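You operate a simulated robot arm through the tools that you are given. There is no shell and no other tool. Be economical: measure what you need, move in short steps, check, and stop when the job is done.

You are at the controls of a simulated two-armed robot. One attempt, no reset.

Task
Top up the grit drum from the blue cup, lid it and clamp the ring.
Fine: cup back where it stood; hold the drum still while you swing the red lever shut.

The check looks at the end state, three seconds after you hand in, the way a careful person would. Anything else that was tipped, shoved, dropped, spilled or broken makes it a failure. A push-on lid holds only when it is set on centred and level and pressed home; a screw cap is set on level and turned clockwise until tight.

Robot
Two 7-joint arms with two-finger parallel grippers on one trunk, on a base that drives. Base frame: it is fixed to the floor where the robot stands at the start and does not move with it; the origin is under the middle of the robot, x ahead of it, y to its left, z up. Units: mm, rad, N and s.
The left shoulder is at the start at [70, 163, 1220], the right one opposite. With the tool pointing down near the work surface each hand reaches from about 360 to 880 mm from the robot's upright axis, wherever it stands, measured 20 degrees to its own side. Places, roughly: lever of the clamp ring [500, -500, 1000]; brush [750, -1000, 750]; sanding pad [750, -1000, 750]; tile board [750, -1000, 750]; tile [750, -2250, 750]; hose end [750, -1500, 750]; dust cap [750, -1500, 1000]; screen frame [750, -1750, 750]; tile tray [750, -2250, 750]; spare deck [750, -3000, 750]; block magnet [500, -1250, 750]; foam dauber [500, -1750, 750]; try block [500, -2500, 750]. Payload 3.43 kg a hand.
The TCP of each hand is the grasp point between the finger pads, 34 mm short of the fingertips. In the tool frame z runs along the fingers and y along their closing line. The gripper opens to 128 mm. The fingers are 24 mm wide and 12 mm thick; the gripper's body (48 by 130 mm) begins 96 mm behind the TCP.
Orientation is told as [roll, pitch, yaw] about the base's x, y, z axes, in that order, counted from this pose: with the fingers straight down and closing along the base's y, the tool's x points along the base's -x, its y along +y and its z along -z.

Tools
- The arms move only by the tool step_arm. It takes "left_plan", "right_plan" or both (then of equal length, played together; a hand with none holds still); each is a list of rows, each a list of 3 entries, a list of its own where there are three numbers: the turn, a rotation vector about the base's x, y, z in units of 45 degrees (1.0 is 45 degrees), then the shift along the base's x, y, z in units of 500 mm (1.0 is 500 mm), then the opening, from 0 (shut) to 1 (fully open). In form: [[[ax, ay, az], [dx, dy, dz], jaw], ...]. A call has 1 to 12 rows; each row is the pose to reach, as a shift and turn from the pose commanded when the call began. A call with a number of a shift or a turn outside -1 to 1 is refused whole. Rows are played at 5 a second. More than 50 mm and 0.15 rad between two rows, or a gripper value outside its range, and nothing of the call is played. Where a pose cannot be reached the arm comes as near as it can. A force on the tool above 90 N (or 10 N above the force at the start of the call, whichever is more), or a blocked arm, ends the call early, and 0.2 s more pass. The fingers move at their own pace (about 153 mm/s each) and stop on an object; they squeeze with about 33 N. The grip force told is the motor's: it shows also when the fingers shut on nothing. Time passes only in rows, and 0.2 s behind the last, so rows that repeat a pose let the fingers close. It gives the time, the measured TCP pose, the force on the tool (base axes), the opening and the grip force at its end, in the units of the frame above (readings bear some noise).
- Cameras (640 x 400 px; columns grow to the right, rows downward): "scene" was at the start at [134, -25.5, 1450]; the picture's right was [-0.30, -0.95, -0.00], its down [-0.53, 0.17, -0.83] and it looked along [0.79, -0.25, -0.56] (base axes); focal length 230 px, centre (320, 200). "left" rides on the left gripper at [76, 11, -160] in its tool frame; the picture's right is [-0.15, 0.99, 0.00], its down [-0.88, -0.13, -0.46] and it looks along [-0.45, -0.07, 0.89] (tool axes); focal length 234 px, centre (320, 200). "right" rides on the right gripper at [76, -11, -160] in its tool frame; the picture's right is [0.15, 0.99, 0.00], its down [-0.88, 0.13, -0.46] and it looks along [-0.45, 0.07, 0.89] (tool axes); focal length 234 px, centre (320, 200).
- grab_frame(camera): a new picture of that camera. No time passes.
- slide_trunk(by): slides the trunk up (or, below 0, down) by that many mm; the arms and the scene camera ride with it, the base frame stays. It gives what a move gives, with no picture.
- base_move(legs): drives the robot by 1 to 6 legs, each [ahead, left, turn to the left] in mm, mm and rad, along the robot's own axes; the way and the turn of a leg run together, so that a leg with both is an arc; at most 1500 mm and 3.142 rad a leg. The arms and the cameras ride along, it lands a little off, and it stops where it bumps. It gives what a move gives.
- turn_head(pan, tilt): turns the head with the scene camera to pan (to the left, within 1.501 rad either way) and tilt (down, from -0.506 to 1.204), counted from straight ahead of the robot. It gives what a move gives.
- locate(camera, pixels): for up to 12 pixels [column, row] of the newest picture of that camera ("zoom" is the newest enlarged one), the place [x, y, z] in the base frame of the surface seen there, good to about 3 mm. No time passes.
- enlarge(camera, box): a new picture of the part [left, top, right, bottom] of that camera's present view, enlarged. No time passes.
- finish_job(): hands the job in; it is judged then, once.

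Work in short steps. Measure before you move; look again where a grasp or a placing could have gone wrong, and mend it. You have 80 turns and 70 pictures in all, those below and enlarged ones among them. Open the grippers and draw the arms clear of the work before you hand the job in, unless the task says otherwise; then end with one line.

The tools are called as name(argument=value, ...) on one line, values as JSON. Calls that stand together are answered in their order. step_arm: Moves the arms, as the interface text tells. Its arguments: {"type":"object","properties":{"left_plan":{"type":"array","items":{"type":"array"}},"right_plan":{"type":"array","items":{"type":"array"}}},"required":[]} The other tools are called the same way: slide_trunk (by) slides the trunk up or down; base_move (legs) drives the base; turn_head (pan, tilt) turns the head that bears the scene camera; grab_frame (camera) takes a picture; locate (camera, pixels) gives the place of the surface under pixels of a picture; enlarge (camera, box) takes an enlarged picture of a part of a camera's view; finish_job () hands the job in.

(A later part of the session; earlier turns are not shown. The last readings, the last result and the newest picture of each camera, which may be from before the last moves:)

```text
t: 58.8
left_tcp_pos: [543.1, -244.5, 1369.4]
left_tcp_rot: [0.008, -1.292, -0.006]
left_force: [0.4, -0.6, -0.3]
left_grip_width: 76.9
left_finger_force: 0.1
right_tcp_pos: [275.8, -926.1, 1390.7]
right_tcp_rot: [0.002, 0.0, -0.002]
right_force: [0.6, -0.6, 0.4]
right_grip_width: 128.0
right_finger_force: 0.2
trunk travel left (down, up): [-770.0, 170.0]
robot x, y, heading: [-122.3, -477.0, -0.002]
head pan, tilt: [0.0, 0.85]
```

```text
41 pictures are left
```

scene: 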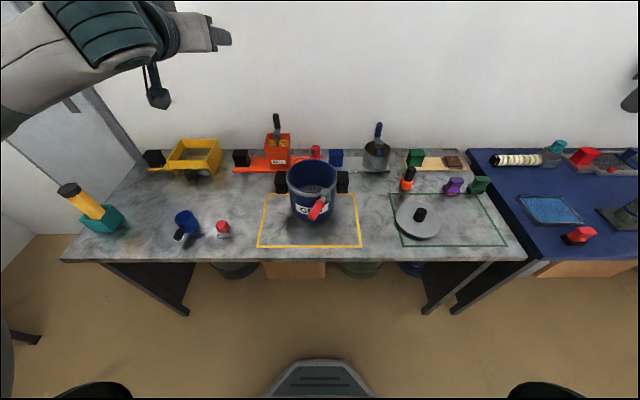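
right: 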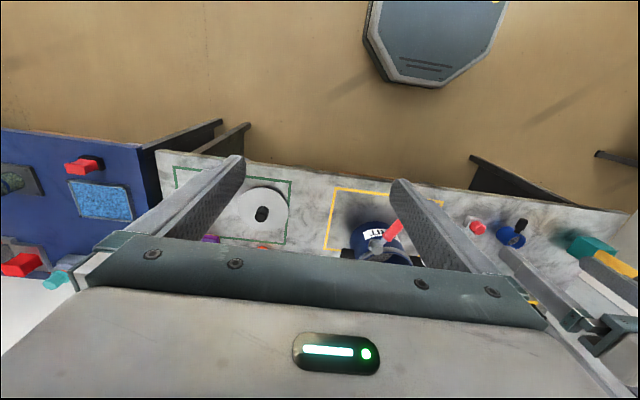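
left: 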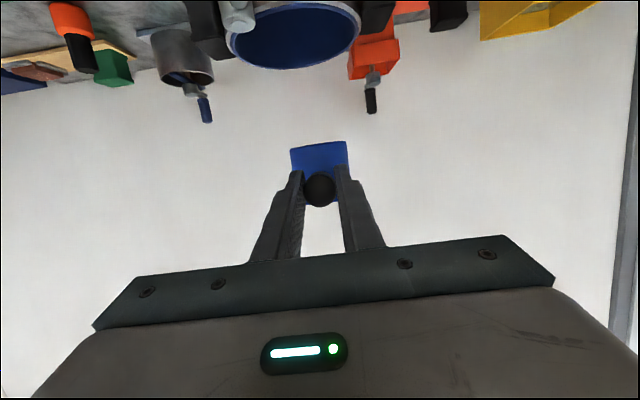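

I enlarge the cup, the drum and the lid from this higher view.

enlarge(camera="scene", box=[160, 200, 240, 250])

enlarge(camera="scene", box=[380, 190, 460, 240])

locate(camera="zoom", pixels=[[320, 150], [320, 180], [120, 200], [475, 230], [300, 100], [310, 380], [270, 195], [365, 190]])

enlarge(camera="scene", box=[266, 150, 362, 230])

```text
8.00 times, centred on (200, 225) of scene
```

zoom: 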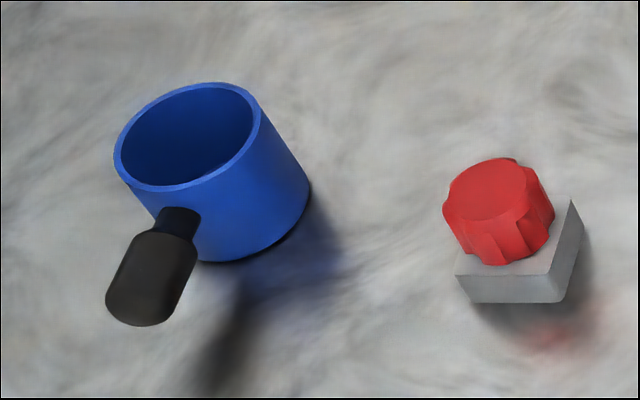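

```text
8.00 times, centred on (420, 215) of scene
```

zoom: 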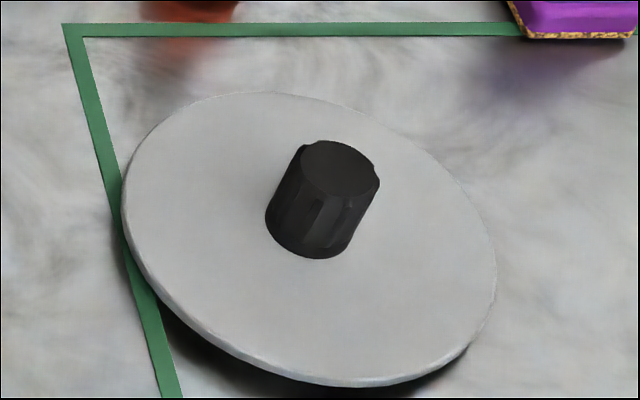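

```text
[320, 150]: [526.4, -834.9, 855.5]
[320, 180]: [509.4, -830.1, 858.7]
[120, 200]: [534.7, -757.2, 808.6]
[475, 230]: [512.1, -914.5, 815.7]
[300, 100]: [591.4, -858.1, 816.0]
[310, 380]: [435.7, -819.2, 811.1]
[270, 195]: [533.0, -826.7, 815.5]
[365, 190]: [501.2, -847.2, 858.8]
```

```text
5.00 times, centred on (314, 190) of scene
```

zoom: 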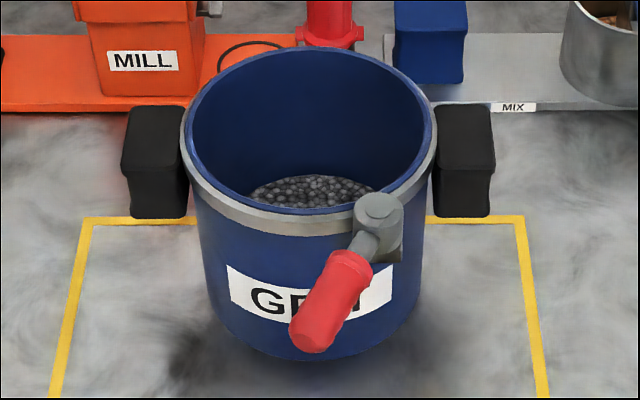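

The cup is empty, the grit is in the drum and no spill shows. I measure the drum rim, pivot and lever from this view.

locate(camera="zoom", pixels=[[378, 210], [365, 245], [350, 262], [310, 345], [330, 300], [190, 140], [430, 140], [310, 50], [300, 212], [240, 195], [155, 130], [465, 130]])

locate(camera="zoom", pixels=[[187, 130], [427, 112], [218, 80], [400, 72], [215, 185], [340, 209], [415, 178], [130, 110], [182, 110], [438, 108], [490, 108], [300, 228]])

```text
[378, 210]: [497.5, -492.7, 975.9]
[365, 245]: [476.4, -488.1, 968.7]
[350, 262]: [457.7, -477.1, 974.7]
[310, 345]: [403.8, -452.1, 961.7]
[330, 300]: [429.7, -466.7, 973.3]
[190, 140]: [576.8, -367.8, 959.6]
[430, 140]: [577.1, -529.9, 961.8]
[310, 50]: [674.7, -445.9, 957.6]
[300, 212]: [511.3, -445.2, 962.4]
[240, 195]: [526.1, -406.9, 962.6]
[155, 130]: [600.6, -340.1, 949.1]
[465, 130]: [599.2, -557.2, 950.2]
```

```text
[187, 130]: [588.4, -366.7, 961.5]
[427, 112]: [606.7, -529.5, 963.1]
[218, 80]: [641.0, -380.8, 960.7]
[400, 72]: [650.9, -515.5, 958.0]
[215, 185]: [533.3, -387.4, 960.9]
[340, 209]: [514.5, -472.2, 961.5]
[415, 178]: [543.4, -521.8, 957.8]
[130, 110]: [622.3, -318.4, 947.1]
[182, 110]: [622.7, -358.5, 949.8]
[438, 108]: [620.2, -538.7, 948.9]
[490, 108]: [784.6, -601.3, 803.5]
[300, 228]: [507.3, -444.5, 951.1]
```

The drum centre fits (593,-448.5), rim top z≈962, and the lid centre is about (514,-836) with its knob top at z≈859. I bring the right hand above the knob.

step_arm(right_plan=[[[0, 0, 0], [0.04, 0.015, -0.065], 1], [[0, 0, 0], [0.08, 0.03, -0.13], 1], [[0, 0, 0], [0.12, 0.045, -0.195], 0.8], [[0, 0, 0], [0.16, 0.06, -0.26], 0.6], [[0, 0, 0], [0.2, 0.075, -0.325], 0.6], [[0, 0, 0], [0.24, 0.09, -0.39], 0.6], [[0, 0, 0], [0.28, 0.105, -0.455], 0.6], [[0, 0, 0], [0.32, 0.12, -0.52], 0.6], [[0, 0, 0], [0.36, 0.135, -0.585], 0.6], [[0, 0, 0], [0.4, 0.15, -0.65], 0.6], [[0, 0, 0], [0.44, 0.165, -0.715], 0.6], [[0, 0, 0], [0.476, 0.178, -0.78], 0.6]])

grab_frame(camera="right")

```text
t: 61.4
left_tcp_pos: [545.2, -244.9, 1367.2]
left_tcp_rot: [0.003, -1.292, -0.004]
left_force: [0.5, -1.1, 0.6]
left_grip_width: 76.6
left_finger_force: 0.0
right_tcp_pos: [516.6, -836.4, 1000.1]
right_tcp_rot: [0.0, 0.0, -0.002]
right_force: [0.3, -0.6, 0.5]
right_grip_width: 76.8
right_finger_force: 0.0
trunk travel left (down, up): [-770.0, 170.0]
robot x, y, heading: [-119.6, -475.0, -0.007]
head pan, tilt: [0.0, 0.85]
```

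```text
37 pictures are left
```

right: 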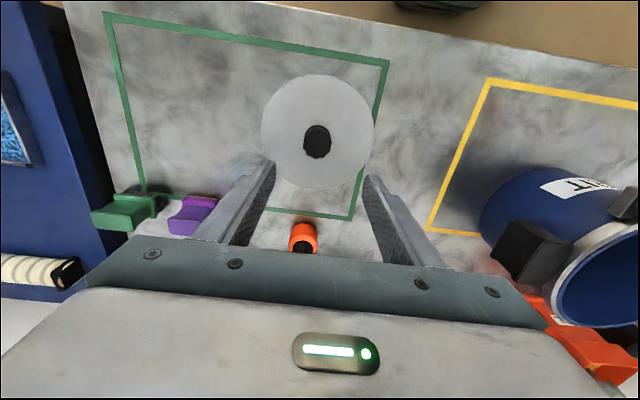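

locate(camera="right", pixels=[[317, 143], [304, 143], [331, 143], [317, 126], [318, 158], [263, 132], [374, 134], [318, 77], [316, 188]])

enlarge(camera="right", box=[240, 65, 400, 195])

```text
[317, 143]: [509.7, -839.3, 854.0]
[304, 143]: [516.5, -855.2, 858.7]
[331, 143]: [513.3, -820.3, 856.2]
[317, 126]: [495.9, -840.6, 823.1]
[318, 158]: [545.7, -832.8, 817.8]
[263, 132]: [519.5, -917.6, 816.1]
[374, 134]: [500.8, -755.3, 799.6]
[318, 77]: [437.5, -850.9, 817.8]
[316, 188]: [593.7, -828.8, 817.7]
```

```text
3.08 times, centred on (320, 130) of right
```

zoom: 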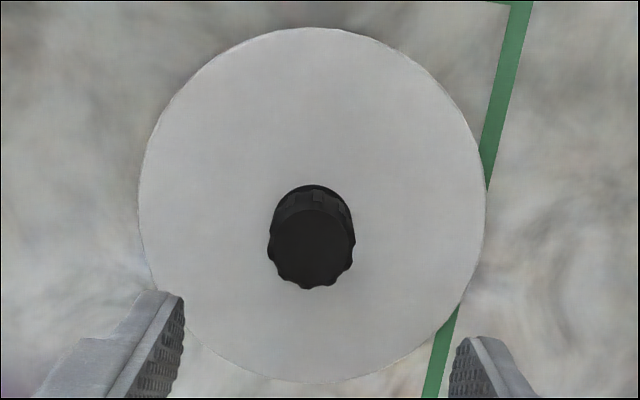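

The knob top spans y -855 to -820, so the lid centre is about (515.5,-838.5) and the knob is about 35 mm across. I lower to z≈856 and close.

step_arm(right_plan=[[[0, 0, 0], [0, -0.002, -0.07], 0.6], [[0, 0, 0], [-0.002, -0.004, -0.14], 0.6], [[0, 0, 0], [-0.002, -0.004, -0.21], 0.6], [[0, 0, 0], [-0.002, -0.004, -0.26], 0.6], [[0, 0, 0], [-0.002, -0.004, -0.288], 0.6], [[0, 0, 0], [-0.002, -0.004, -0.288], 0.6]])

step_arm(right_plan=[[[0, 0, 0], [0, 0, 0], 0.4], [[0, 0, 0], [0, 0, 0], 0.2], [[0, 0, 0], [0, 0, 0], 0], [[0, 0, 0], [0, 0, 0], 0], [[0, 0, 0], [0, 0, 0], 0]])

grab_frame(camera="right")

```text
t: 62.8
left_tcp_pos: [542.0, -244.0, 1368.9]
left_tcp_rot: [0.005, -1.295, -0.004]
left_force: [0.2, 0.5, 0.7]
left_grip_width: 76.5
left_finger_force: 0.1
right_tcp_pos: [483.2, -852.8, 907.4]
right_tcp_rot: [-0.001, -0.003, -0.003]
right_force: [-0.1, -0.7, 0.3]
right_grip_width: 76.8
right_finger_force: 0.0
right hand out of reach, approached as far as the arm can: row 3, 4, 5, 6
trunk travel left (down, up): [-770.0, 170.0]
robot x, y, heading: [-118.0, -474.6, -0.003]
head pan, tilt: [0.0, 0.85]
```

```text
t: 64.0
left_tcp_pos: [542.5, -243.5, 1370.4]
left_tcp_rot: [0.005, -1.294, -0.005]
left_force: [0.3, -0.9, 0.6]
left_grip_width: 76.9
left_finger_force: 0.1
right_tcp_pos: [483.4, -852.8, 907.1]
right_tcp_rot: [0.001, 0.001, -0.002]
right_force: [0.2, 0.9, -0.2]
right_grip_width: 0.1
right_finger_force: 32.9
trunk travel left (down, up): [-770.0, 170.0]
robot x, y, heading: [-121.1, -475.8, -0.004]
head pan, tilt: [0.0, 0.85]
```

```text
35 pictures are left
```

right: 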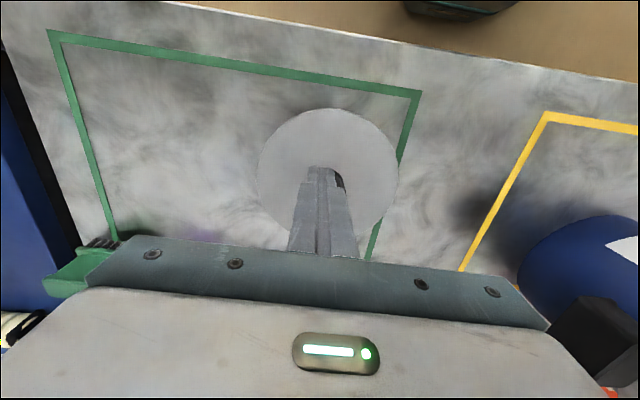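

The hand fell short because the trunk is high; it shut in free air above the knob. I raise it and open, lower the trunk 150, and redo the approach.

step_arm(right_plan=[[[0, 0, 0], [0.01, 0.01, 0.08], 0], [[0, 0, 0], [0.03, 0.02, 0.16], 0.2], [[0, 0, 0], [0.05, 0.028, 0.24], 0.5], [[0, 0, 0], [0.064, 0.028, 0.32], 0.6], [[0, 0, 0], [0.064, 0.028, 0.36], 0.6]])

slide_trunk(by=-150)

```text
t: 65.2
left_tcp_pos: [543.0, -243.5, 1369.3]
left_tcp_rot: [0.004, -1.293, -0.004]
left_force: [0.0, 0.1, -0.6]
left_grip_width: 76.8
left_finger_force: 0.0
right_tcp_pos: [514.2, -838.2, 1088.6]
right_tcp_rot: [0.0, -0.002, -0.004]
right_force: [0.3, 0.0, -0.7]
right_grip_width: 76.7
right_finger_force: 0.0
trunk travel left (down, up): [-770.0, 170.0]
robot x, y, heading: [-123.5, -475.1, -0.003]
head pan, tilt: [0.0, 0.85]
```

```text
t: 67.0
left_tcp_pos: [543.9, -244.6, 1219.2]
left_tcp_rot: [0.006, -1.293, -0.005]
left_force: [-0.2, -0.6, -0.1]
left_grip_width: 76.8
left_finger_force: 0.1
right_tcp_pos: [514.7, -837.9, 937.7]
right_tcp_rot: [-0.001, -0.001, -0.004]
right_force: [1.0, -0.3, 0.3]
right_grip_width: 76.8
right_finger_force: 0.0
trunk travel left (down, up): [-620.0, 320.0]
robot x, y, heading: [-120.6, -476.6, -0.0]
head pan, tilt: [0.0, 0.85]
```

The hand is at (514.7,-838,938) above the knob. I lower 82 mm to z≈856 and look.

step_arm(right_plan=[[[0, 0, 0], [0.001, -0.001, -0.06], 0.6], [[0, 0, 0], [0.002, -0.001, -0.12], 0.6], [[0, 0, 0], [0.002, -0.001, -0.15], 0.6], [[0, 0, 0], [0.002, -0.001, -0.163], 0.6]])

grab_frame(camera="right")

```text
t: 68.0
left_tcp_pos: [543.6, -243.2, 1220.5]
left_tcp_rot: [0.006, -1.294, -0.005]
left_force: [0.5, -0.5, -0.4]
left_grip_width: 76.9
left_finger_force: 0.0
right_tcp_pos: [516.2, -839.6, 855.2]
right_tcp_rot: [0.0, 0.0, -0.003]
right_force: [0.6, 0.4, 0.7]
right_grip_width: 76.9
right_finger_force: 0.1
trunk travel left (down, up): [-620.0, 320.0]
robot x, y, heading: [-122.9, -475.2, -0.004]
head pan, tilt: [0.0, 0.85]
```

```text
34 pictures are left
```

right: 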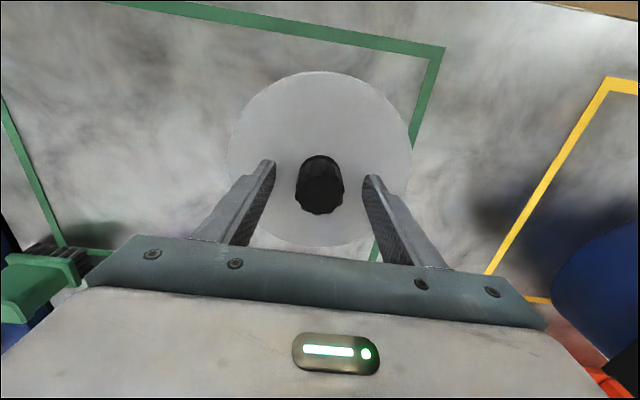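

The knob top at (319,190) sits at the grasp point (319,193). I close and lift.

step_arm(right_plan=[[[0, 0, 0], [0, 0, 0], 0.4], [[0, 0, 0], [0, 0, 0], 0.2], [[0, 0, 0], [0, 0, 0], 0], [[0, 0, 0], [0, 0, 0], 0], [[0, 0, 0], [0, 0, 0], 0]])

step_arm(right_plan=[[[0, 0, 0], [0, 0, 0.02], 0], [[0, 0, 0], [0, 0, 0.06], 0], [[0, 0, 0], [0, 0, 0.12], 0], [[0, 0, 0], [0, 0, 0.19], 0], [[0, 0, 0], [0, 0, 0.27], 0], [[0, 0, 0], [0, 0, 0.36], 0], [[0, 0, 0], [0, 0, 0.45], 0]])

grab_frame(camera="right")

grab_frame(camera="scene")

```text
t: 69.2
left_tcp_pos: [543.0, -244.3, 1220.0]
left_tcp_rot: [0.005, -1.293, -0.006]
left_force: [-0.5, -0.6, 0.4]
left_grip_width: 76.8
left_finger_force: 0.1
right_tcp_pos: [514.9, -840.7, 855.8]
right_tcp_rot: [-0.001, 0.001, -0.003]
right_force: [-0.3, -0.1, -0.4]
right_grip_width: 36.6
right_finger_force: 33.5
trunk travel left (down, up): [-620.0, 320.0]
robot x, y, heading: [-122.0, -472.2, -0.009]
head pan, tilt: [0.0, 0.85]
```

```text
t: 70.8
left_tcp_pos: [544.0, -243.2, 1219.2]
left_tcp_rot: [0.005, -1.295, -0.003]
left_force: [0.4, 0.6, 0.3]
left_grip_width: 76.6
left_finger_force: 0.0
right_tcp_pos: [511.8, -837.7, 1082.1]
right_tcp_rot: [0.001, 0.002, -0.003]
right_force: [-0.1, 0.6, -1.5]
right_grip_width: 36.6
right_finger_force: 32.7
trunk travel left (down, up): [-620.0, 320.0]
robot x, y, heading: [-125.3, -476.1, -0.004]
head pan, tilt: [0.0, 0.85]
```

```text
33 pictures are left
```

right: 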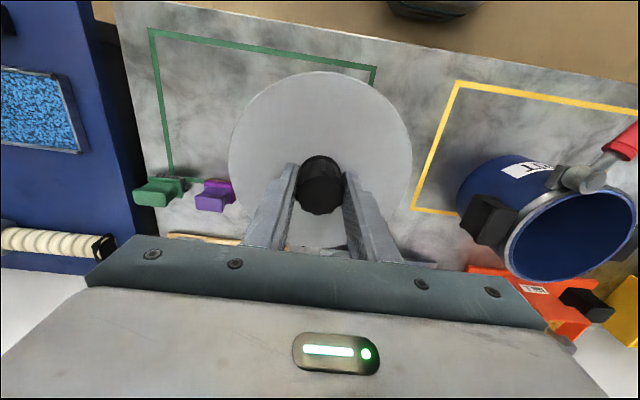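

```text
32 pictures are left
```

scene: 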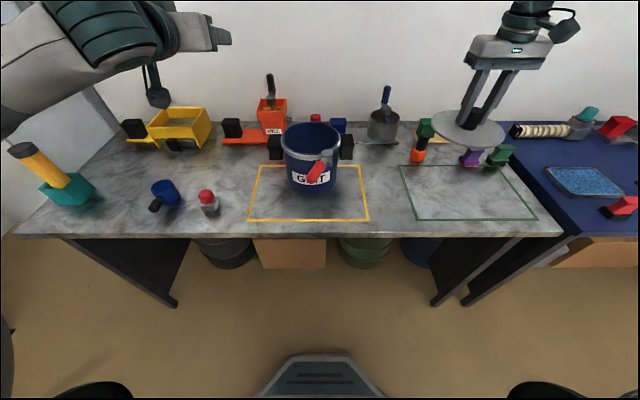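

The lid hangs level in the hand. I measure its edges in the right picture against the TCP (511.8,-837.7,1082).

locate(camera="right", pixels=[[230, 155], [410, 155], [245, 110], [395, 110], [320, 74], [319, 200], [300, 188], [341, 188], [320, 160]])

```text
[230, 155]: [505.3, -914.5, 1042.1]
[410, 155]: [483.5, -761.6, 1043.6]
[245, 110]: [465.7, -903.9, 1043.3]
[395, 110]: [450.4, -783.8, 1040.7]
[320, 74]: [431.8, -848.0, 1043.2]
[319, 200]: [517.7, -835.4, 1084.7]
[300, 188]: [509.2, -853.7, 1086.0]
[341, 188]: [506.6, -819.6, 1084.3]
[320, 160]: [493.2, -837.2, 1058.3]
```

The lid centre agrees with the TCP to about 1 mm. I carry it over the drum, to (593,-448.5) at z≈1082.

step_arm(right_plan=[[[0, 0, 0], [0.01, 0.06, 0], 0], [[0, 0, 0], [0.03, 0.13, 0], 0], [[0, 0, 0], [0.045, 0.2, 0], 0], [[0, 0, 0], [0.06, 0.27, 0], 0], [[0, 0, 0], [0.075, 0.34, 0], 0], [[0, 0, 0], [0.09, 0.41, 0], 0], [[0, 0, 0], [0.105, 0.48, 0], 0], [[0, 0, 0], [0.12, 0.55, 0], 0], [[0, 0, 0], [0.135, 0.62, 0], 0], [[0, 0, 0], [0.15, 0.69, 0], 0], [[0, 0, 0], [0.162, 0.75, 0], 0], [[0, 0, 0], [0.162, 0.778, 0], 0]])

grab_frame(camera="right")

enlarge(camera="scene", box=[250, 60, 410, 200])

```text
t: 73.3
left_tcp_pos: [543.4, -244.3, 1219.3]
left_tcp_rot: [0.005, -1.293, -0.005]
left_force: [-0.1, -0.7, -0.5]
left_grip_width: 76.6
left_finger_force: 0.1
right_tcp_pos: [488.2, -647.8, 1069.8]
right_tcp_rot: [0.002, -0.002, -0.003]
right_force: [-0.8, -0.3, -0.5]
right_grip_width: 36.7
right_finger_force: 33.1
right hand out of reach, approached as far as the arm can: row 5, 6, 7, 8, 9, 10, 11, 12
trunk travel left (down, up): [-620.0, 320.0]
robot x, y, heading: [-120.6, -472.9, -0.009]
head pan, tilt: [0.0, 0.85]
```

```text
31 pictures are left
```

right: 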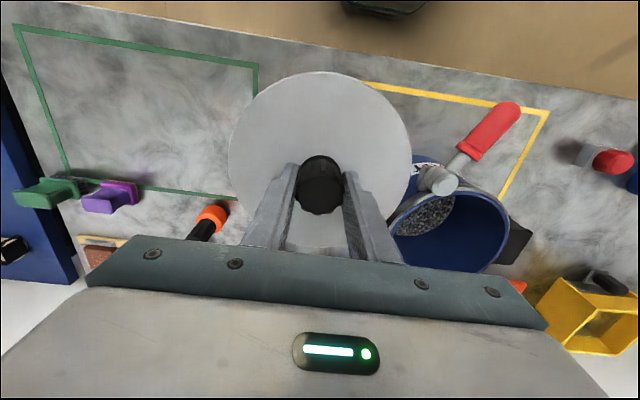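

```text
2.86 times, centred on (330, 130) of scene
```

zoom: 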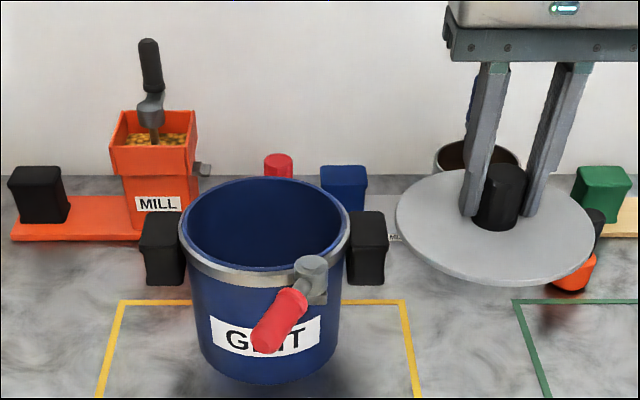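

The right arm stops at y≈-648, so I let the base carry the rest: raise the trunk 40 for clearance, then drive left 200 and ahead 100.

slide_trunk(by=40)

base_move(legs=[[0, 200, 0], [100, 0, 0]])

```text
t: 74.2
left_tcp_pos: [543.4, -244.3, 1259.1]
left_tcp_rot: [0.005, -1.294, -0.006]
left_force: [-0.6, 0.9, 0.7]
left_grip_width: 76.9
left_finger_force: 0.0
right_tcp_pos: [488.6, -647.6, 1109.4]
right_tcp_rot: [0.001, 0.0, -0.004]
right_force: [-0.1, 0.3, -1.1]
right_grip_width: 36.9
right_finger_force: 32.9
trunk travel left (down, up): [-660.0, 280.0]
robot x, y, heading: [-120.6, -472.7, -0.003]
head pan, tilt: [0.0, 0.85]
```

```text
t: 76.5
left_tcp_pos: [641.1, -46.3, 1258.6]
left_tcp_rot: [0.003, -1.292, -0.002]
left_force: [0.6, -0.3, -0.2]
left_grip_width: 76.8
left_finger_force: 0.0
right_tcp_pos: [589.0, -449.5, 1109.5]
right_tcp_rot: [0.003, -0.003, -0.003]
right_force: [-0.4, 0.0, -0.9]
right_grip_width: 36.8
right_finger_force: 33.0
trunk travel left (down, up): [-660.0, 280.0]
robot x, y, heading: [-20.9, -278.2, -0.002]
head pan, tilt: [0.0, 0.85]
```

The hand landed at (589,-449.5). I lower the lid to about 15 mm above the rim and check centring.

step_arm(right_plan=[[[0, 0, 0], [0.004, 0.001, -0.03], 0], [[0, 0, 0], [0.008, 0.002, -0.07], 0], [[0, 0, 0], [0.008, 0.002, -0.11], 0], [[0, 0, 0], [0.008, 0.002, -0.15], 0]])

turn_head(pan=-0.2, tilt=0.75)

enlarge(camera="scene", box=[240, 110, 400, 230])

grab_frame(camera="right")

```text
t: 77.5
left_tcp_pos: [641.0, -45.5, 1258.7]
left_tcp_rot: [0.006, -1.295, -0.003]
left_force: [-0.5, -0.2, -0.3]
left_grip_width: 76.8
left_finger_force: 0.1
right_tcp_pos: [587.9, -452.8, 1034.8]
right_tcp_rot: [0.002, -0.005, -0.004]
right_force: [-0.1, -0.4, -0.8]
right_grip_width: 37.0
right_finger_force: 32.9
right hand out of reach, approached as far as the arm can: row 4
trunk travel left (down, up): [-660.0, 280.0]
robot x, y, heading: [-21.9, -275.2, -0.006]
head pan, tilt: [0.0, 0.85]
```

```text
t: 78.2
left_tcp_pos: [642.2, -44.5, 1258.7]
left_tcp_rot: [0.004, -1.292, -0.002]
left_force: [0.3, -0.8, 0.6]
left_grip_width: 76.9
left_finger_force: 0.1
right_tcp_pos: [587.9, -452.3, 1036.1]
right_tcp_rot: [0.004, -0.004, -0.002]
right_force: [-0.5, -0.8, -0.2]
right_grip_width: 36.7
right_finger_force: 33.2
trunk travel left (down, up): [-660.0, 280.0]
robot x, y, heading: [-23.8, -275.0, -0.008]
head pan, tilt: [-0.201, 0.75]
```

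```text
3.33 times, centred on (320, 170) of scene
```

zoom: 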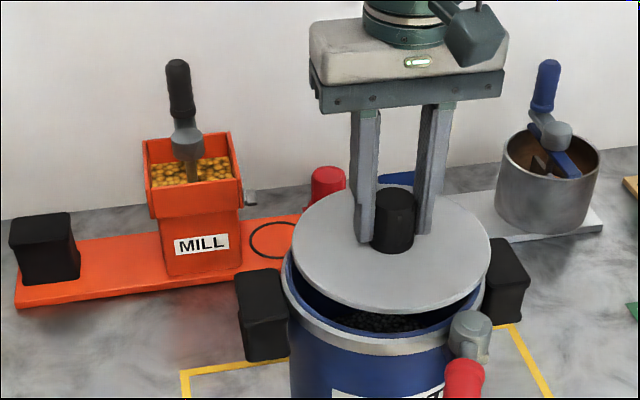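

```text
28 pictures are left
```

right: 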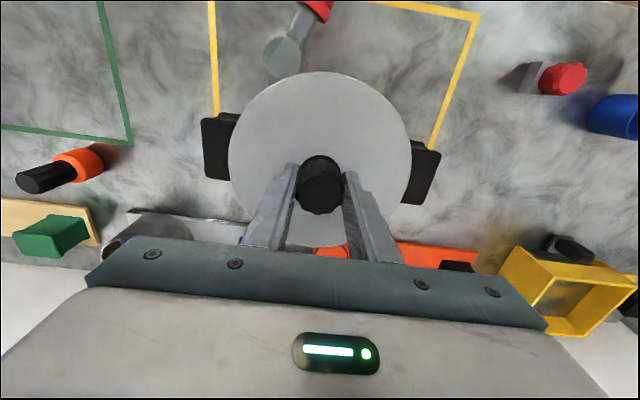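

The hand is at its lower limit again with the trunk this high. I raise the arm 80 and drop the trunk 80, then recentre.

step_arm(right_plan=[[[0, 0, 0], [0.005, 0.003, 0.05], 0], [[0, 0, 0], [0.01, 0.007, 0.1], 0], [[0, 0, 0], [0.01, 0.007, 0.16], 0], [[0, 0, 0], [0.01, 0.007, 0.2], 0]])

slide_trunk(by=-100)

grab_frame(camera="right")

locate(camera="right", pixels=[[215, 150], [430, 175], [282, 60], [230, 155], [410, 155], [320, 74]])

```text
t: 79.2
left_tcp_pos: [641.8, -45.2, 1258.5]
left_tcp_rot: [0.005, -1.295, -0.003]
left_force: [-0.5, -0.6, -0.9]
left_grip_width: 76.9
left_finger_force: 0.1
right_tcp_pos: [589.1, -454.1, 1136.1]
right_tcp_rot: [0.002, -0.001, -0.004]
right_force: [1.3, 0.6, -0.8]
right_grip_width: 36.5
right_finger_force: 32.8
right hand out of reach, approached as far as the arm can: row 2, 3, 4
trunk travel left (down, up): [-660.0, 280.0]
robot x, y, heading: [-22.7, -276.5, -0.006]
head pan, tilt: [-0.201, 0.75]
```

```text
t: 80.6
left_tcp_pos: [640.7, -44.2, 1159.6]
left_tcp_rot: [0.007, -1.295, -0.003]
left_force: [0.5, -0.1, 0.8]
left_grip_width: 77.0
left_finger_force: 0.1
right_tcp_pos: [589.7, -452.7, 1035.8]
right_tcp_rot: [0.004, -0.003, -0.004]
right_force: [-0.2, -0.5, -0.7]
right_grip_width: 36.4
right_finger_force: 33.2
trunk travel left (down, up): [-560.0, 380.0]
robot x, y, heading: [-21.7, -273.9, -0.001]
head pan, tilt: [-0.201, 0.75]
```

```text
27 pictures are left
```

right: 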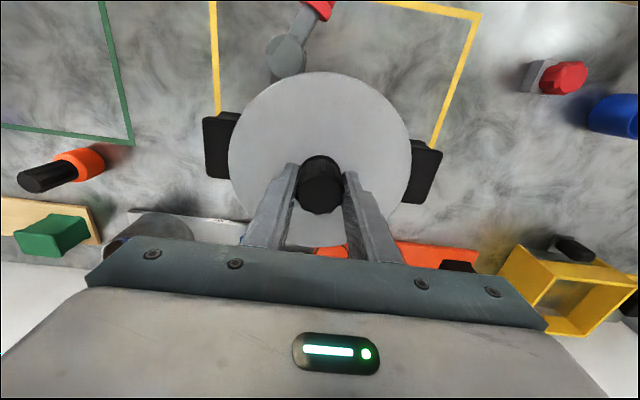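

```text
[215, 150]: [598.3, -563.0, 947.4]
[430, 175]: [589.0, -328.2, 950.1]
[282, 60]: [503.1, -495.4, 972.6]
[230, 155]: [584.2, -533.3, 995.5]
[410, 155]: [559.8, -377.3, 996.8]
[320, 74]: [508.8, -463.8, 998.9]
```

The right arm cannot go further towards +y here, so I drive the base 60 mm left and let the arm correct back the other way.

slide_trunk(by=25)

base_move(legs=[[0, 60, 0]])

step_arm(right_plan=[[[0, 0, 0], [0.002, -0.04, 0], 0], [[0, 0, 0], [0.004, -0.08, 0], 0], [[0, 0, 0], [0.006, -0.112, 0], 0], [[0, 0, 0], [0.006, -0.112, 0], 0]])

```text
t: 81.3
left_tcp_pos: [643.0, -44.5, 1184.1]
left_tcp_rot: [0.006, -1.293, -0.004]
left_force: [-0.6, -0.1, 0.4]
left_grip_width: 76.6
left_finger_force: 0.0
right_tcp_pos: [590.1, -453.3, 1059.8]
right_tcp_rot: [0.002, -0.002, -0.004]
right_force: [-0.3, 0.6, -0.8]
right_grip_width: 37.0
right_finger_force: 32.8
trunk travel left (down, up): [-585.0, 355.0]
robot x, y, heading: [-21.6, -273.1, -0.005]
head pan, tilt: [-0.201, 0.75]
```

```text
t: 82.2
left_tcp_pos: [642.4, 13.7, 1184.9]
left_tcp_rot: [0.003, -1.294, -0.006]
left_force: [0.1, 0.2, 0.3]
left_grip_width: 77.0
left_finger_force: 0.0
right_tcp_pos: [590.1, -395.0, 1061.2]
right_tcp_rot: [0.003, -0.002, -0.003]
right_force: [0.0, -0.2, -1.1]
right_grip_width: 36.5
right_finger_force: 33.0
trunk travel left (down, up): [-585.0, 355.0]
robot x, y, heading: [-23.8, -217.0, -0.007]
head pan, tilt: [-0.201, 0.75]
```

```text
t: 83.2
left_tcp_pos: [641.9, 13.0, 1185.4]
left_tcp_rot: [0.006, -1.294, -0.005]
left_force: [0.0, -0.3, 0.5]
left_grip_width: 76.7
left_finger_force: 0.0
right_tcp_pos: [593.7, -451.6, 1061.2]
right_tcp_rot: [0.003, -0.001, -0.005]
right_force: [-0.4, 0.2, -1.3]
right_grip_width: 36.6
right_finger_force: 33.2
trunk travel left (down, up): [-585.0, 355.0]
robot x, y, heading: [-23.6, -216.0, -0.003]
head pan, tilt: [-0.201, 0.75]
```

Now reachable at (593.7,-451.6). I shift +3 mm in y and lower to about 11 mm above the rim, then check.

step_arm(right_plan=[[[0, 0, 0], [-0.001, 0.006, -0.02], 0], [[0, 0, 0], [-0.001, 0.006, -0.045], 0], [[0, 0, 0], [-0.001, 0.006, -0.062], 0], [[0, 0, 0], [-0.001, 0.006, -0.062], 0]])

enlarge(camera="scene", box=[240, 120, 400, 230])

grab_frame(camera="right")

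```text
t: 84.2
left_tcp_pos: [641.7, 13.7, 1183.5]
left_tcp_rot: [0.005, -1.293, -0.007]
left_force: [0.5, 1.3, 0.2]
left_grip_width: 76.5
left_finger_force: 0.1
right_tcp_pos: [592.1, -447.6, 1028.7]
right_tcp_rot: [0.002, -0.003, -0.003]
right_force: [0.4, 0.7, -0.5]
right_grip_width: 36.6
right_finger_force: 33.6
trunk travel left (down, up): [-585.0, 355.0]
robot x, y, heading: [-20.6, -212.5, -0.007]
head pan, tilt: [-0.201, 0.75]
```

```text
3.64 times, centred on (320, 175) of scene
```

zoom: 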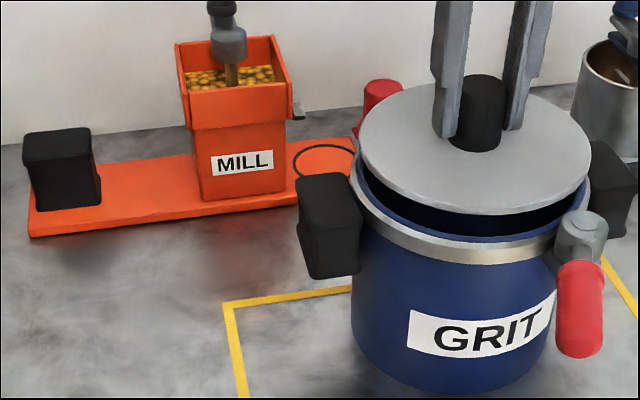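

```text
25 pictures are left
```

right: 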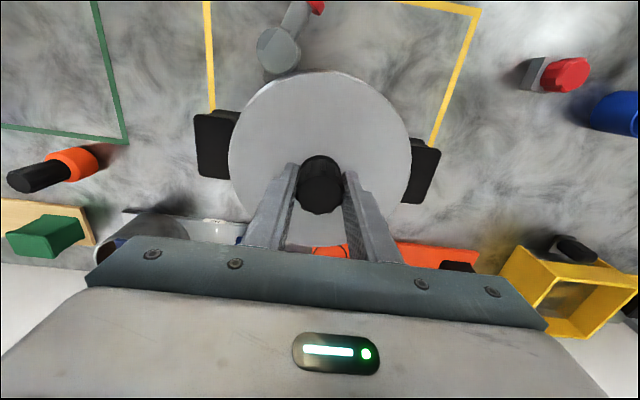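

The lid hovers about 20 mm above the rim. I measure lid and rim with the same zoom-like view for centring.

enlarge(camera="scene", box=[320, 135, 400, 195])

```text
6.67 times, centred on (360, 165) of scene
```

zoom: 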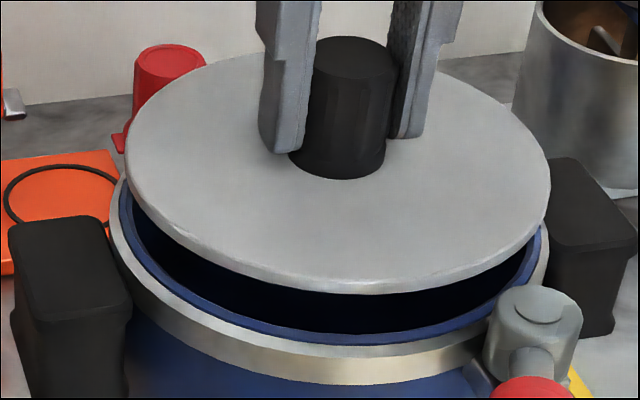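

locate(camera="zoom", pixels=[[128, 160], [180, 235], [260, 274], [340, 289], [430, 284], [500, 258], [546, 190], [116, 225], [170, 300], [250, 338], [340, 352], [430, 345]])

locate(camera="zoom", pixels=[[538, 245], [485, 325], [128, 225], [180, 292], [260, 326], [340, 338], [430, 330], [340, 20], [535, 120], [140, 130], [70, 240], [590, 190]])

```text
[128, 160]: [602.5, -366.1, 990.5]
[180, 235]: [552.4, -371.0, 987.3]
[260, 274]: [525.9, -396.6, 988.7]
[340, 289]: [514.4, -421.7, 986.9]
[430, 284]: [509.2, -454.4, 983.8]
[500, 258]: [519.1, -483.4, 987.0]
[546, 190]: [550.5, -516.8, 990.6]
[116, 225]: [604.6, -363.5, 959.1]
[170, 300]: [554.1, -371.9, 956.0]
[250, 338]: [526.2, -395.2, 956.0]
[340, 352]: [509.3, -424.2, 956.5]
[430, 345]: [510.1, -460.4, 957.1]
```

```text
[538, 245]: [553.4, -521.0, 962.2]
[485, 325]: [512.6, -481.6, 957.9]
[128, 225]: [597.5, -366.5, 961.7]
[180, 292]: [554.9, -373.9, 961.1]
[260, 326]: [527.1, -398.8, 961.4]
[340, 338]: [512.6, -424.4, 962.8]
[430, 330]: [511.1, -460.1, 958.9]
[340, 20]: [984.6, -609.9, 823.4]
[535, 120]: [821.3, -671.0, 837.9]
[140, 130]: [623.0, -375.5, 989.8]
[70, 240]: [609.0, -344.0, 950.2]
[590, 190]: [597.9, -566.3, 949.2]
```

The fits put the lid about 2 mm back in x and 1 mm high in y against the drum. I correct (+2,-1.4) and lower gently to near contact.

step_arm(right_plan=[[[0, 0, 0], [0.004, -0.003, 0], 0], [[0, 0, 0], [0.004, -0.003, -0.008], 0], [[0, 0, 0], [0.004, -0.003, -0.014], 0], [[0, 0, 0], [0.004, -0.003, -0.02], 0], [[0, 0, 0], [0.004, -0.003, -0.024], 0]])

step_arm(right_plan=[[[0, 0, 0], [0, 0, -0.004], 0], [[0, 0, 0], [0, 0, -0.008], 0], [[0, 0, 0], [0, 0, -0.012], 0], [[0, 0, 0], [0, 0, -0.016], 0]])

```text
t: 85.5
left_tcp_pos: [642.8, 13.6, 1186.0]
left_tcp_rot: [0.006, -1.293, -0.005]
left_force: [0.7, -0.9, -0.1]
left_grip_width: 76.6
left_finger_force: 0.0
right_tcp_pos: [595.3, -448.9, 1015.9]
right_tcp_rot: [0.003, -0.003, -0.003]
right_force: [1.0, 0.5, -1.3]
right_grip_width: 36.5
right_finger_force: 32.7
trunk travel left (down, up): [-585.0, 355.0]
robot x, y, heading: [-24.1, -214.3, -0.007]
head pan, tilt: [-0.201, 0.75]
```

```text
t: 86.5
left_tcp_pos: [641.9, 15.0, 1184.0]
left_tcp_rot: [0.006, -1.292, -0.005]
left_force: [0.0, 0.4, -0.1]
left_grip_width: 76.7
left_finger_force: 0.0
right_tcp_pos: [594.5, -448.9, 1010.3]
right_tcp_rot: [0.002, -0.002, -0.003]
right_force: [0.6, -0.5, -0.8]
right_grip_width: 36.7
right_finger_force: 32.8
trunk travel left (down, up): [-585.0, 355.0]
robot x, y, heading: [-21.4, -216.2, -0.008]
head pan, tilt: [-0.201, 0.75]
```

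No contact yet at z 1010. I look again at the gap.

enlarge(camera="scene", box=[320, 135, 400, 195])

step_arm(right_plan=[[[0, 0, 0], [0, 0, -0.004], 0], [[0, 0, 0], [0, 0, -0.008], 0], [[0, 0, 0], [0, 0, -0.012], 0], [[0, 0, 0], [0, 0, -0.012], 0]])

```text
6.67 times, centred on (360, 165) of scene
```

zoom: 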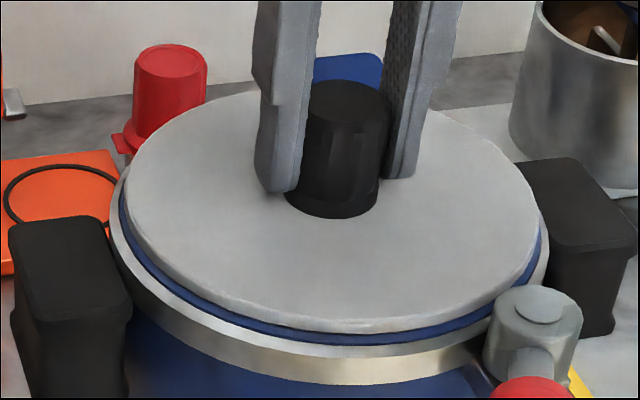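

```text
t: 87.5
left_tcp_pos: [641.1, 14.4, 1184.9]
left_tcp_rot: [0.004, -1.295, -0.002]
left_force: [0.0, 0.7, 0.7]
left_grip_width: 76.7
left_finger_force: 0.0
right_tcp_pos: [594.2, -449.2, 1006.2]
right_tcp_rot: [0.003, -0.007, -0.003]
right_force: [6.1, -0.9, 20.8]
right_grip_width: 36.7
right_finger_force: 32.5
trunk travel left (down, up): [-585.0, 355.0]
robot x, y, heading: [-25.9, -213.3, -0.004]
head pan, tilt: [-0.201, 0.75]
```

Contact at z 1006 with 21 N. I press harder, up to about 80 N, to push it home.

step_arm(right_plan=[[[0, 0, 0], [0, 0, -0.004], 0], [[0, 0, 0], [0, 0, -0.008], 0], [[0, 0, 0], [0, 0, -0.012], 0], [[0, 0, 0], [0, 0, -0.012], 0]])

enlarge(camera="scene", box=[320, 135, 400, 195])

```text
t: 88.5
left_tcp_pos: [640.0, 15.4, 1185.9]
left_tcp_rot: [0.002, -1.297, -0.001]
left_force: [0.0, -0.3, 0.3]
left_grip_width: 77.0
left_finger_force: 0.0
right_tcp_pos: [593.6, -447.5, 1003.2]
right_tcp_rot: [0.001, -0.01, -0.004]
right_force: [13.3, -6.1, 48.1]
right_grip_width: 37.1
right_finger_force: 33.5
trunk travel left (down, up): [-585.0, 355.0]
robot x, y, heading: [-25.3, -217.5, -0.002]
head pan, tilt: [-0.201, 0.75]
```

```text
6.67 times, centred on (360, 165) of scene
```

zoom: 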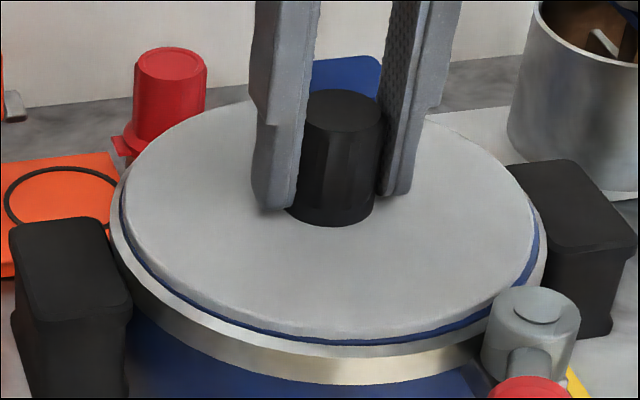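

Force is 48 N and the lid sits lower and looks even. I press a bit more, countering the sideways force, and measure the lid top's height.

step_arm(right_plan=[[[0, 0, 0], [0.001, 0, -0.006], 0], [[0, 0, 0], [0.001, 0, -0.01], 0], [[0, 0, 0], [0.001, 0, -0.014], 0], [[0, 0, 0], [0.001, 0, -0.014], 0]])

enlarge(camera="scene", box=[320, 135, 400, 195])

locate(camera="zoom", pixels=[[150, 200], [200, 150], [240, 290], [340, 320], [340, 260], [440, 300], [500, 200], [450, 150], [340, 341], [345, 105], [250, 325], [450, 325]])

```text
t: 89.5
left_tcp_pos: [636.7, 14.3, 1188.2]
left_tcp_rot: [0.002, -1.302, -0.002]
left_force: [0.3, 0.1, 0.5]
left_grip_width: 76.9
left_finger_force: 0.1
right_tcp_pos: [593.7, -447.4, 1001.2]
right_tcp_rot: [0.002, -0.022, -0.005]
right_force: [9.2, -14.0, 76.0]
right_grip_width: 36.7
right_finger_force: 33.4
trunk travel left (down, up): [-585.0, 355.0]
robot x, y, heading: [-21.5, -217.8, 0.002]
head pan, tilt: [-0.201, 0.75]
```

```text
6.67 times, centred on (360, 165) of scene
```

zoom: 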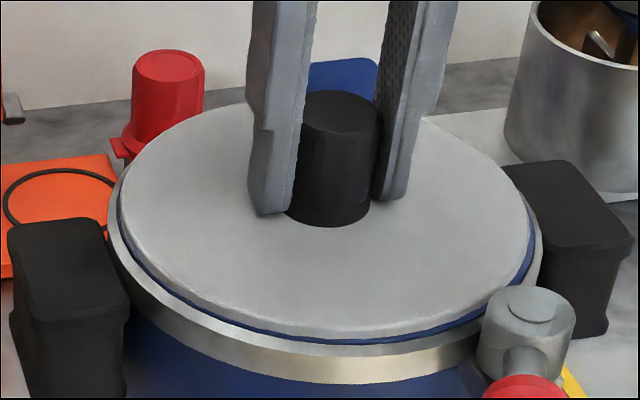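

```text
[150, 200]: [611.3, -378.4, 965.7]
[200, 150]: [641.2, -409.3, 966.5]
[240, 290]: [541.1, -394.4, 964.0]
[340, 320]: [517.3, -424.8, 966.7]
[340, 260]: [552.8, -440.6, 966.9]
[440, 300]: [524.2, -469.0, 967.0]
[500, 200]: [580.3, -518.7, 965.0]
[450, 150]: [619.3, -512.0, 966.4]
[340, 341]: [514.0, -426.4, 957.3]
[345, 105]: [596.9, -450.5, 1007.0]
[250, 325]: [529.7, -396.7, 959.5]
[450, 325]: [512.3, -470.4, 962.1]
```

The lid top reads 964–967 all round, so it is level and the disc rests on the rim (961). I ease the pressing force before opening.

step_arm(right_plan=[[[0, 0, 0], [0, 0, 0.004], 0], [[0, 0, 0], [0, 0, 0.01], 0], [[0, 0, 0], [0, 0, 0.01], 0]])

```text
t: 90.2
left_tcp_pos: [638.1, 14.9, 1185.2]
left_tcp_rot: [0.005, -1.299, -0.004]
left_force: [-0.1, 1.2, 0.3]
left_grip_width: 76.6
left_finger_force: 0.1
right_tcp_pos: [592.0, -447.6, 1001.9]
right_tcp_rot: [0.001, -0.012, -0.003]
right_force: [10.2, -11.7, 51.5]
right_grip_width: 36.7
right_finger_force: 32.6
trunk travel left (down, up): [-585.0, 355.0]
robot x, y, heading: [-21.0, -218.1, -0.005]
head pan, tilt: [-0.201, 0.75]
```

Still 51 N down; about 5 N per mm. I ease by another 10 mm.

step_arm(right_plan=[[[0, 0, 0], [0, 0, 0.008], 0], [[0, 0, 0], [0, 0, 0.016], 0], [[0, 0, 0], [0, 0, 0.018], 0], [[0, 0, 0], [0, 0, 0.018], 0]])

```text
t: 91.2
left_tcp_pos: [642.0, 13.9, 1184.1]
left_tcp_rot: [0.004, -1.294, -0.005]
left_force: [0.2, -0.3, 0.1]
left_grip_width: 76.9
left_finger_force: 0.0
right_tcp_pos: [595.4, -447.9, 1004.4]
right_tcp_rot: [0.001, 0.002, -0.004]
right_force: [0.2, -0.2, -1.8]
right_grip_width: 37.0
right_finger_force: 33.2
trunk travel left (down, up): [-585.0, 355.0]
robot x, y, heading: [-23.0, -219.2, -0.01]
head pan, tilt: [-0.201, 0.75]
```

Force is near zero. I open and lift the hand away, then look at the lid.

step_arm(right_plan=[[[0, 0, 0], [0, 0, 0], 0.2], [[0, 0, 0], [0, 0, 0], 0.5], [[0, 0, 0], [0, 0, 0], 0.6], [[0, 0, 0], [0, 0, 0.06], 0.6], [[0, 0, 0], [0, 0, 0.14], 0.6], [[0, 0, 0], [0, 0, 0.22], 0.6]])

enlarge(camera="scene", box=[310, 130, 406, 202])

locate(camera="zoom", pixels=[[160, 200], [220, 130], [240, 270], [340, 290], [440, 270], [490, 190], [440, 135], [525, 265], [525, 310], [520, 380], [50, 240], [590, 210]])

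```text
t: 92.7
left_tcp_pos: [642.1, 15.1, 1185.0]
left_tcp_rot: [0.005, -1.295, -0.006]
left_force: [0.1, -0.5, 0.4]
left_grip_width: 76.5
left_finger_force: 0.0
right_tcp_pos: [594.8, -448.9, 1115.0]
right_tcp_rot: [0.001, -0.002, -0.002]
right_force: [1.3, -0.1, 0.5]
right_grip_width: 76.8
right_finger_force: 0.0
trunk travel left (down, up): [-585.0, 355.0]
robot x, y, heading: [-21.1, -217.7, -0.006]
head pan, tilt: [-0.201, 0.75]
```

```text
5.56 times, centred on (358, 166) of scene
```

zoom: 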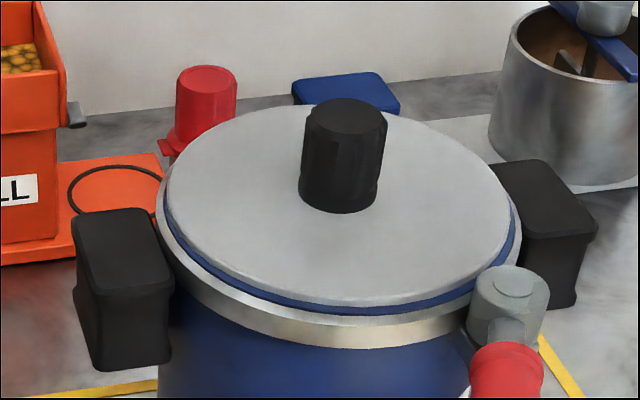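

```text
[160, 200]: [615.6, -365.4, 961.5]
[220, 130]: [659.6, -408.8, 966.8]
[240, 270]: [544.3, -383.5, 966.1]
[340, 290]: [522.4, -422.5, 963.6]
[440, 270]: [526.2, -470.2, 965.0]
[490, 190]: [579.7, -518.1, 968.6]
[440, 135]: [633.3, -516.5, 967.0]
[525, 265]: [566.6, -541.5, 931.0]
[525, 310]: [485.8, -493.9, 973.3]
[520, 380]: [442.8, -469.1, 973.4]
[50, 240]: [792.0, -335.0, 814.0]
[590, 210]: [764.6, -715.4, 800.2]
```

The lid lies level at z≈966, pushed in. Next I draw the right hand up and aside and move the base to y≈-400 so both hands can work at the drum.

step_arm(right_plan=[[[0, 0, 0], [0, 0, 0.08], 0.5], [[0, 0, 0], [0, 0, 0.16], 0.3], [[0, 0, 0], [-0.05, -0.06, 0.2], 0], [[0, 0, 0], [-0.1, -0.12, 0.2], 0], [[0, 0, 0], [-0.15, -0.18, 0.2], 0], [[0, 0, 0], [-0.2, -0.24, 0.2], 0], [[0, 0, 0], [-0.25, -0.3, 0.2], 0]], left_plan=[[[0, 0.14, 0], [0, 0, 0.02], 0.6], [[0, 0.28, 0], [0, 0, 0.04], 0.6], [[0, 0.42, 0], [0, 0, 0.06], 0.6], [[0, 0.56, 0], [0, 0, 0.06], 0.6], [[0, 0.7, 0], [0, 0, 0.06], 0.6], [[0, 0.85, 0], [0, 0, 0.06], 0.6], [[0, 1, 0], [0, 0, 0.06], 0.6]])

base_move(legs=[[-90, 0, 0], [0, -180, 0]])

step_arm(left_plan=[[[0, 0.13, 0], [0, 0, 0], 0.7], [[0, 0.26, 0], [0, 0, 0], 0.8], [[0, 0.39, 0], [0, 0, 0], 0.8], [[0, 0.52, 0], [0, 0, 0], 0.8], [[0, 0.648, 0], [0, 0, 0], 0.8], [[0, 0.648, 0], [0, 0, 0], 0.8]])

```text
t: 94.2
left_tcp_pos: [641.8, 12.2, 1216.1]
left_tcp_rot: [0.003, -0.507, -0.002]
left_force: [0.0, -0.5, 0.7]
left_grip_width: 76.5
left_finger_force: 0.1
right_tcp_pos: [467.9, -600.7, 1213.2]
right_tcp_rot: [0.004, -0.002, -0.004]
right_force: [-0.5, -0.2, 0.0]
right_grip_width: 0.0
right_finger_force: 33.3
trunk travel left (down, up): [-585.0, 355.0]
robot x, y, heading: [-21.6, -219.2, 0.006]
head pan, tilt: [-0.201, 0.75]
```

```text
t: 96.5
left_tcp_pos: [553.6, -164.1, 1215.1]
left_tcp_rot: [-0.001, -0.509, -0.001]
left_force: [-0.5, 0.8, 0.7]
left_grip_width: 76.7
left_finger_force: 0.0
right_tcp_pos: [380.6, -777.6, 1212.8]
right_tcp_rot: [0.002, -0.002, -0.001]
right_force: [-0.3, -0.5, 0.5]
right_grip_width: 0.0
right_finger_force: 33.0
trunk travel left (down, up): [-585.0, 355.0]
robot x, y, heading: [-109.9, -395.0, -0.005]
head pan, tilt: [-0.201, 0.75]
```

```text
t: 97.9
left_tcp_pos: [552.2, -163.6, 1215.1]
left_tcp_rot: [0.0, 0.001, -0.002]
left_force: [-0.7, 0.1, 0.0]
left_grip_width: 102.3
left_finger_force: 0.1
right_tcp_pos: [380.0, -777.9, 1213.1]
right_tcp_rot: [0.002, -0.001, -0.004]
right_force: [0.1, 0.4, -0.6]
right_grip_width: 0.3
right_finger_force: 33.3
trunk travel left (down, up): [-585.0, 355.0]
robot x, y, heading: [-110.7, -396.7, -0.005]
head pan, tilt: [-0.201, 0.75]
```

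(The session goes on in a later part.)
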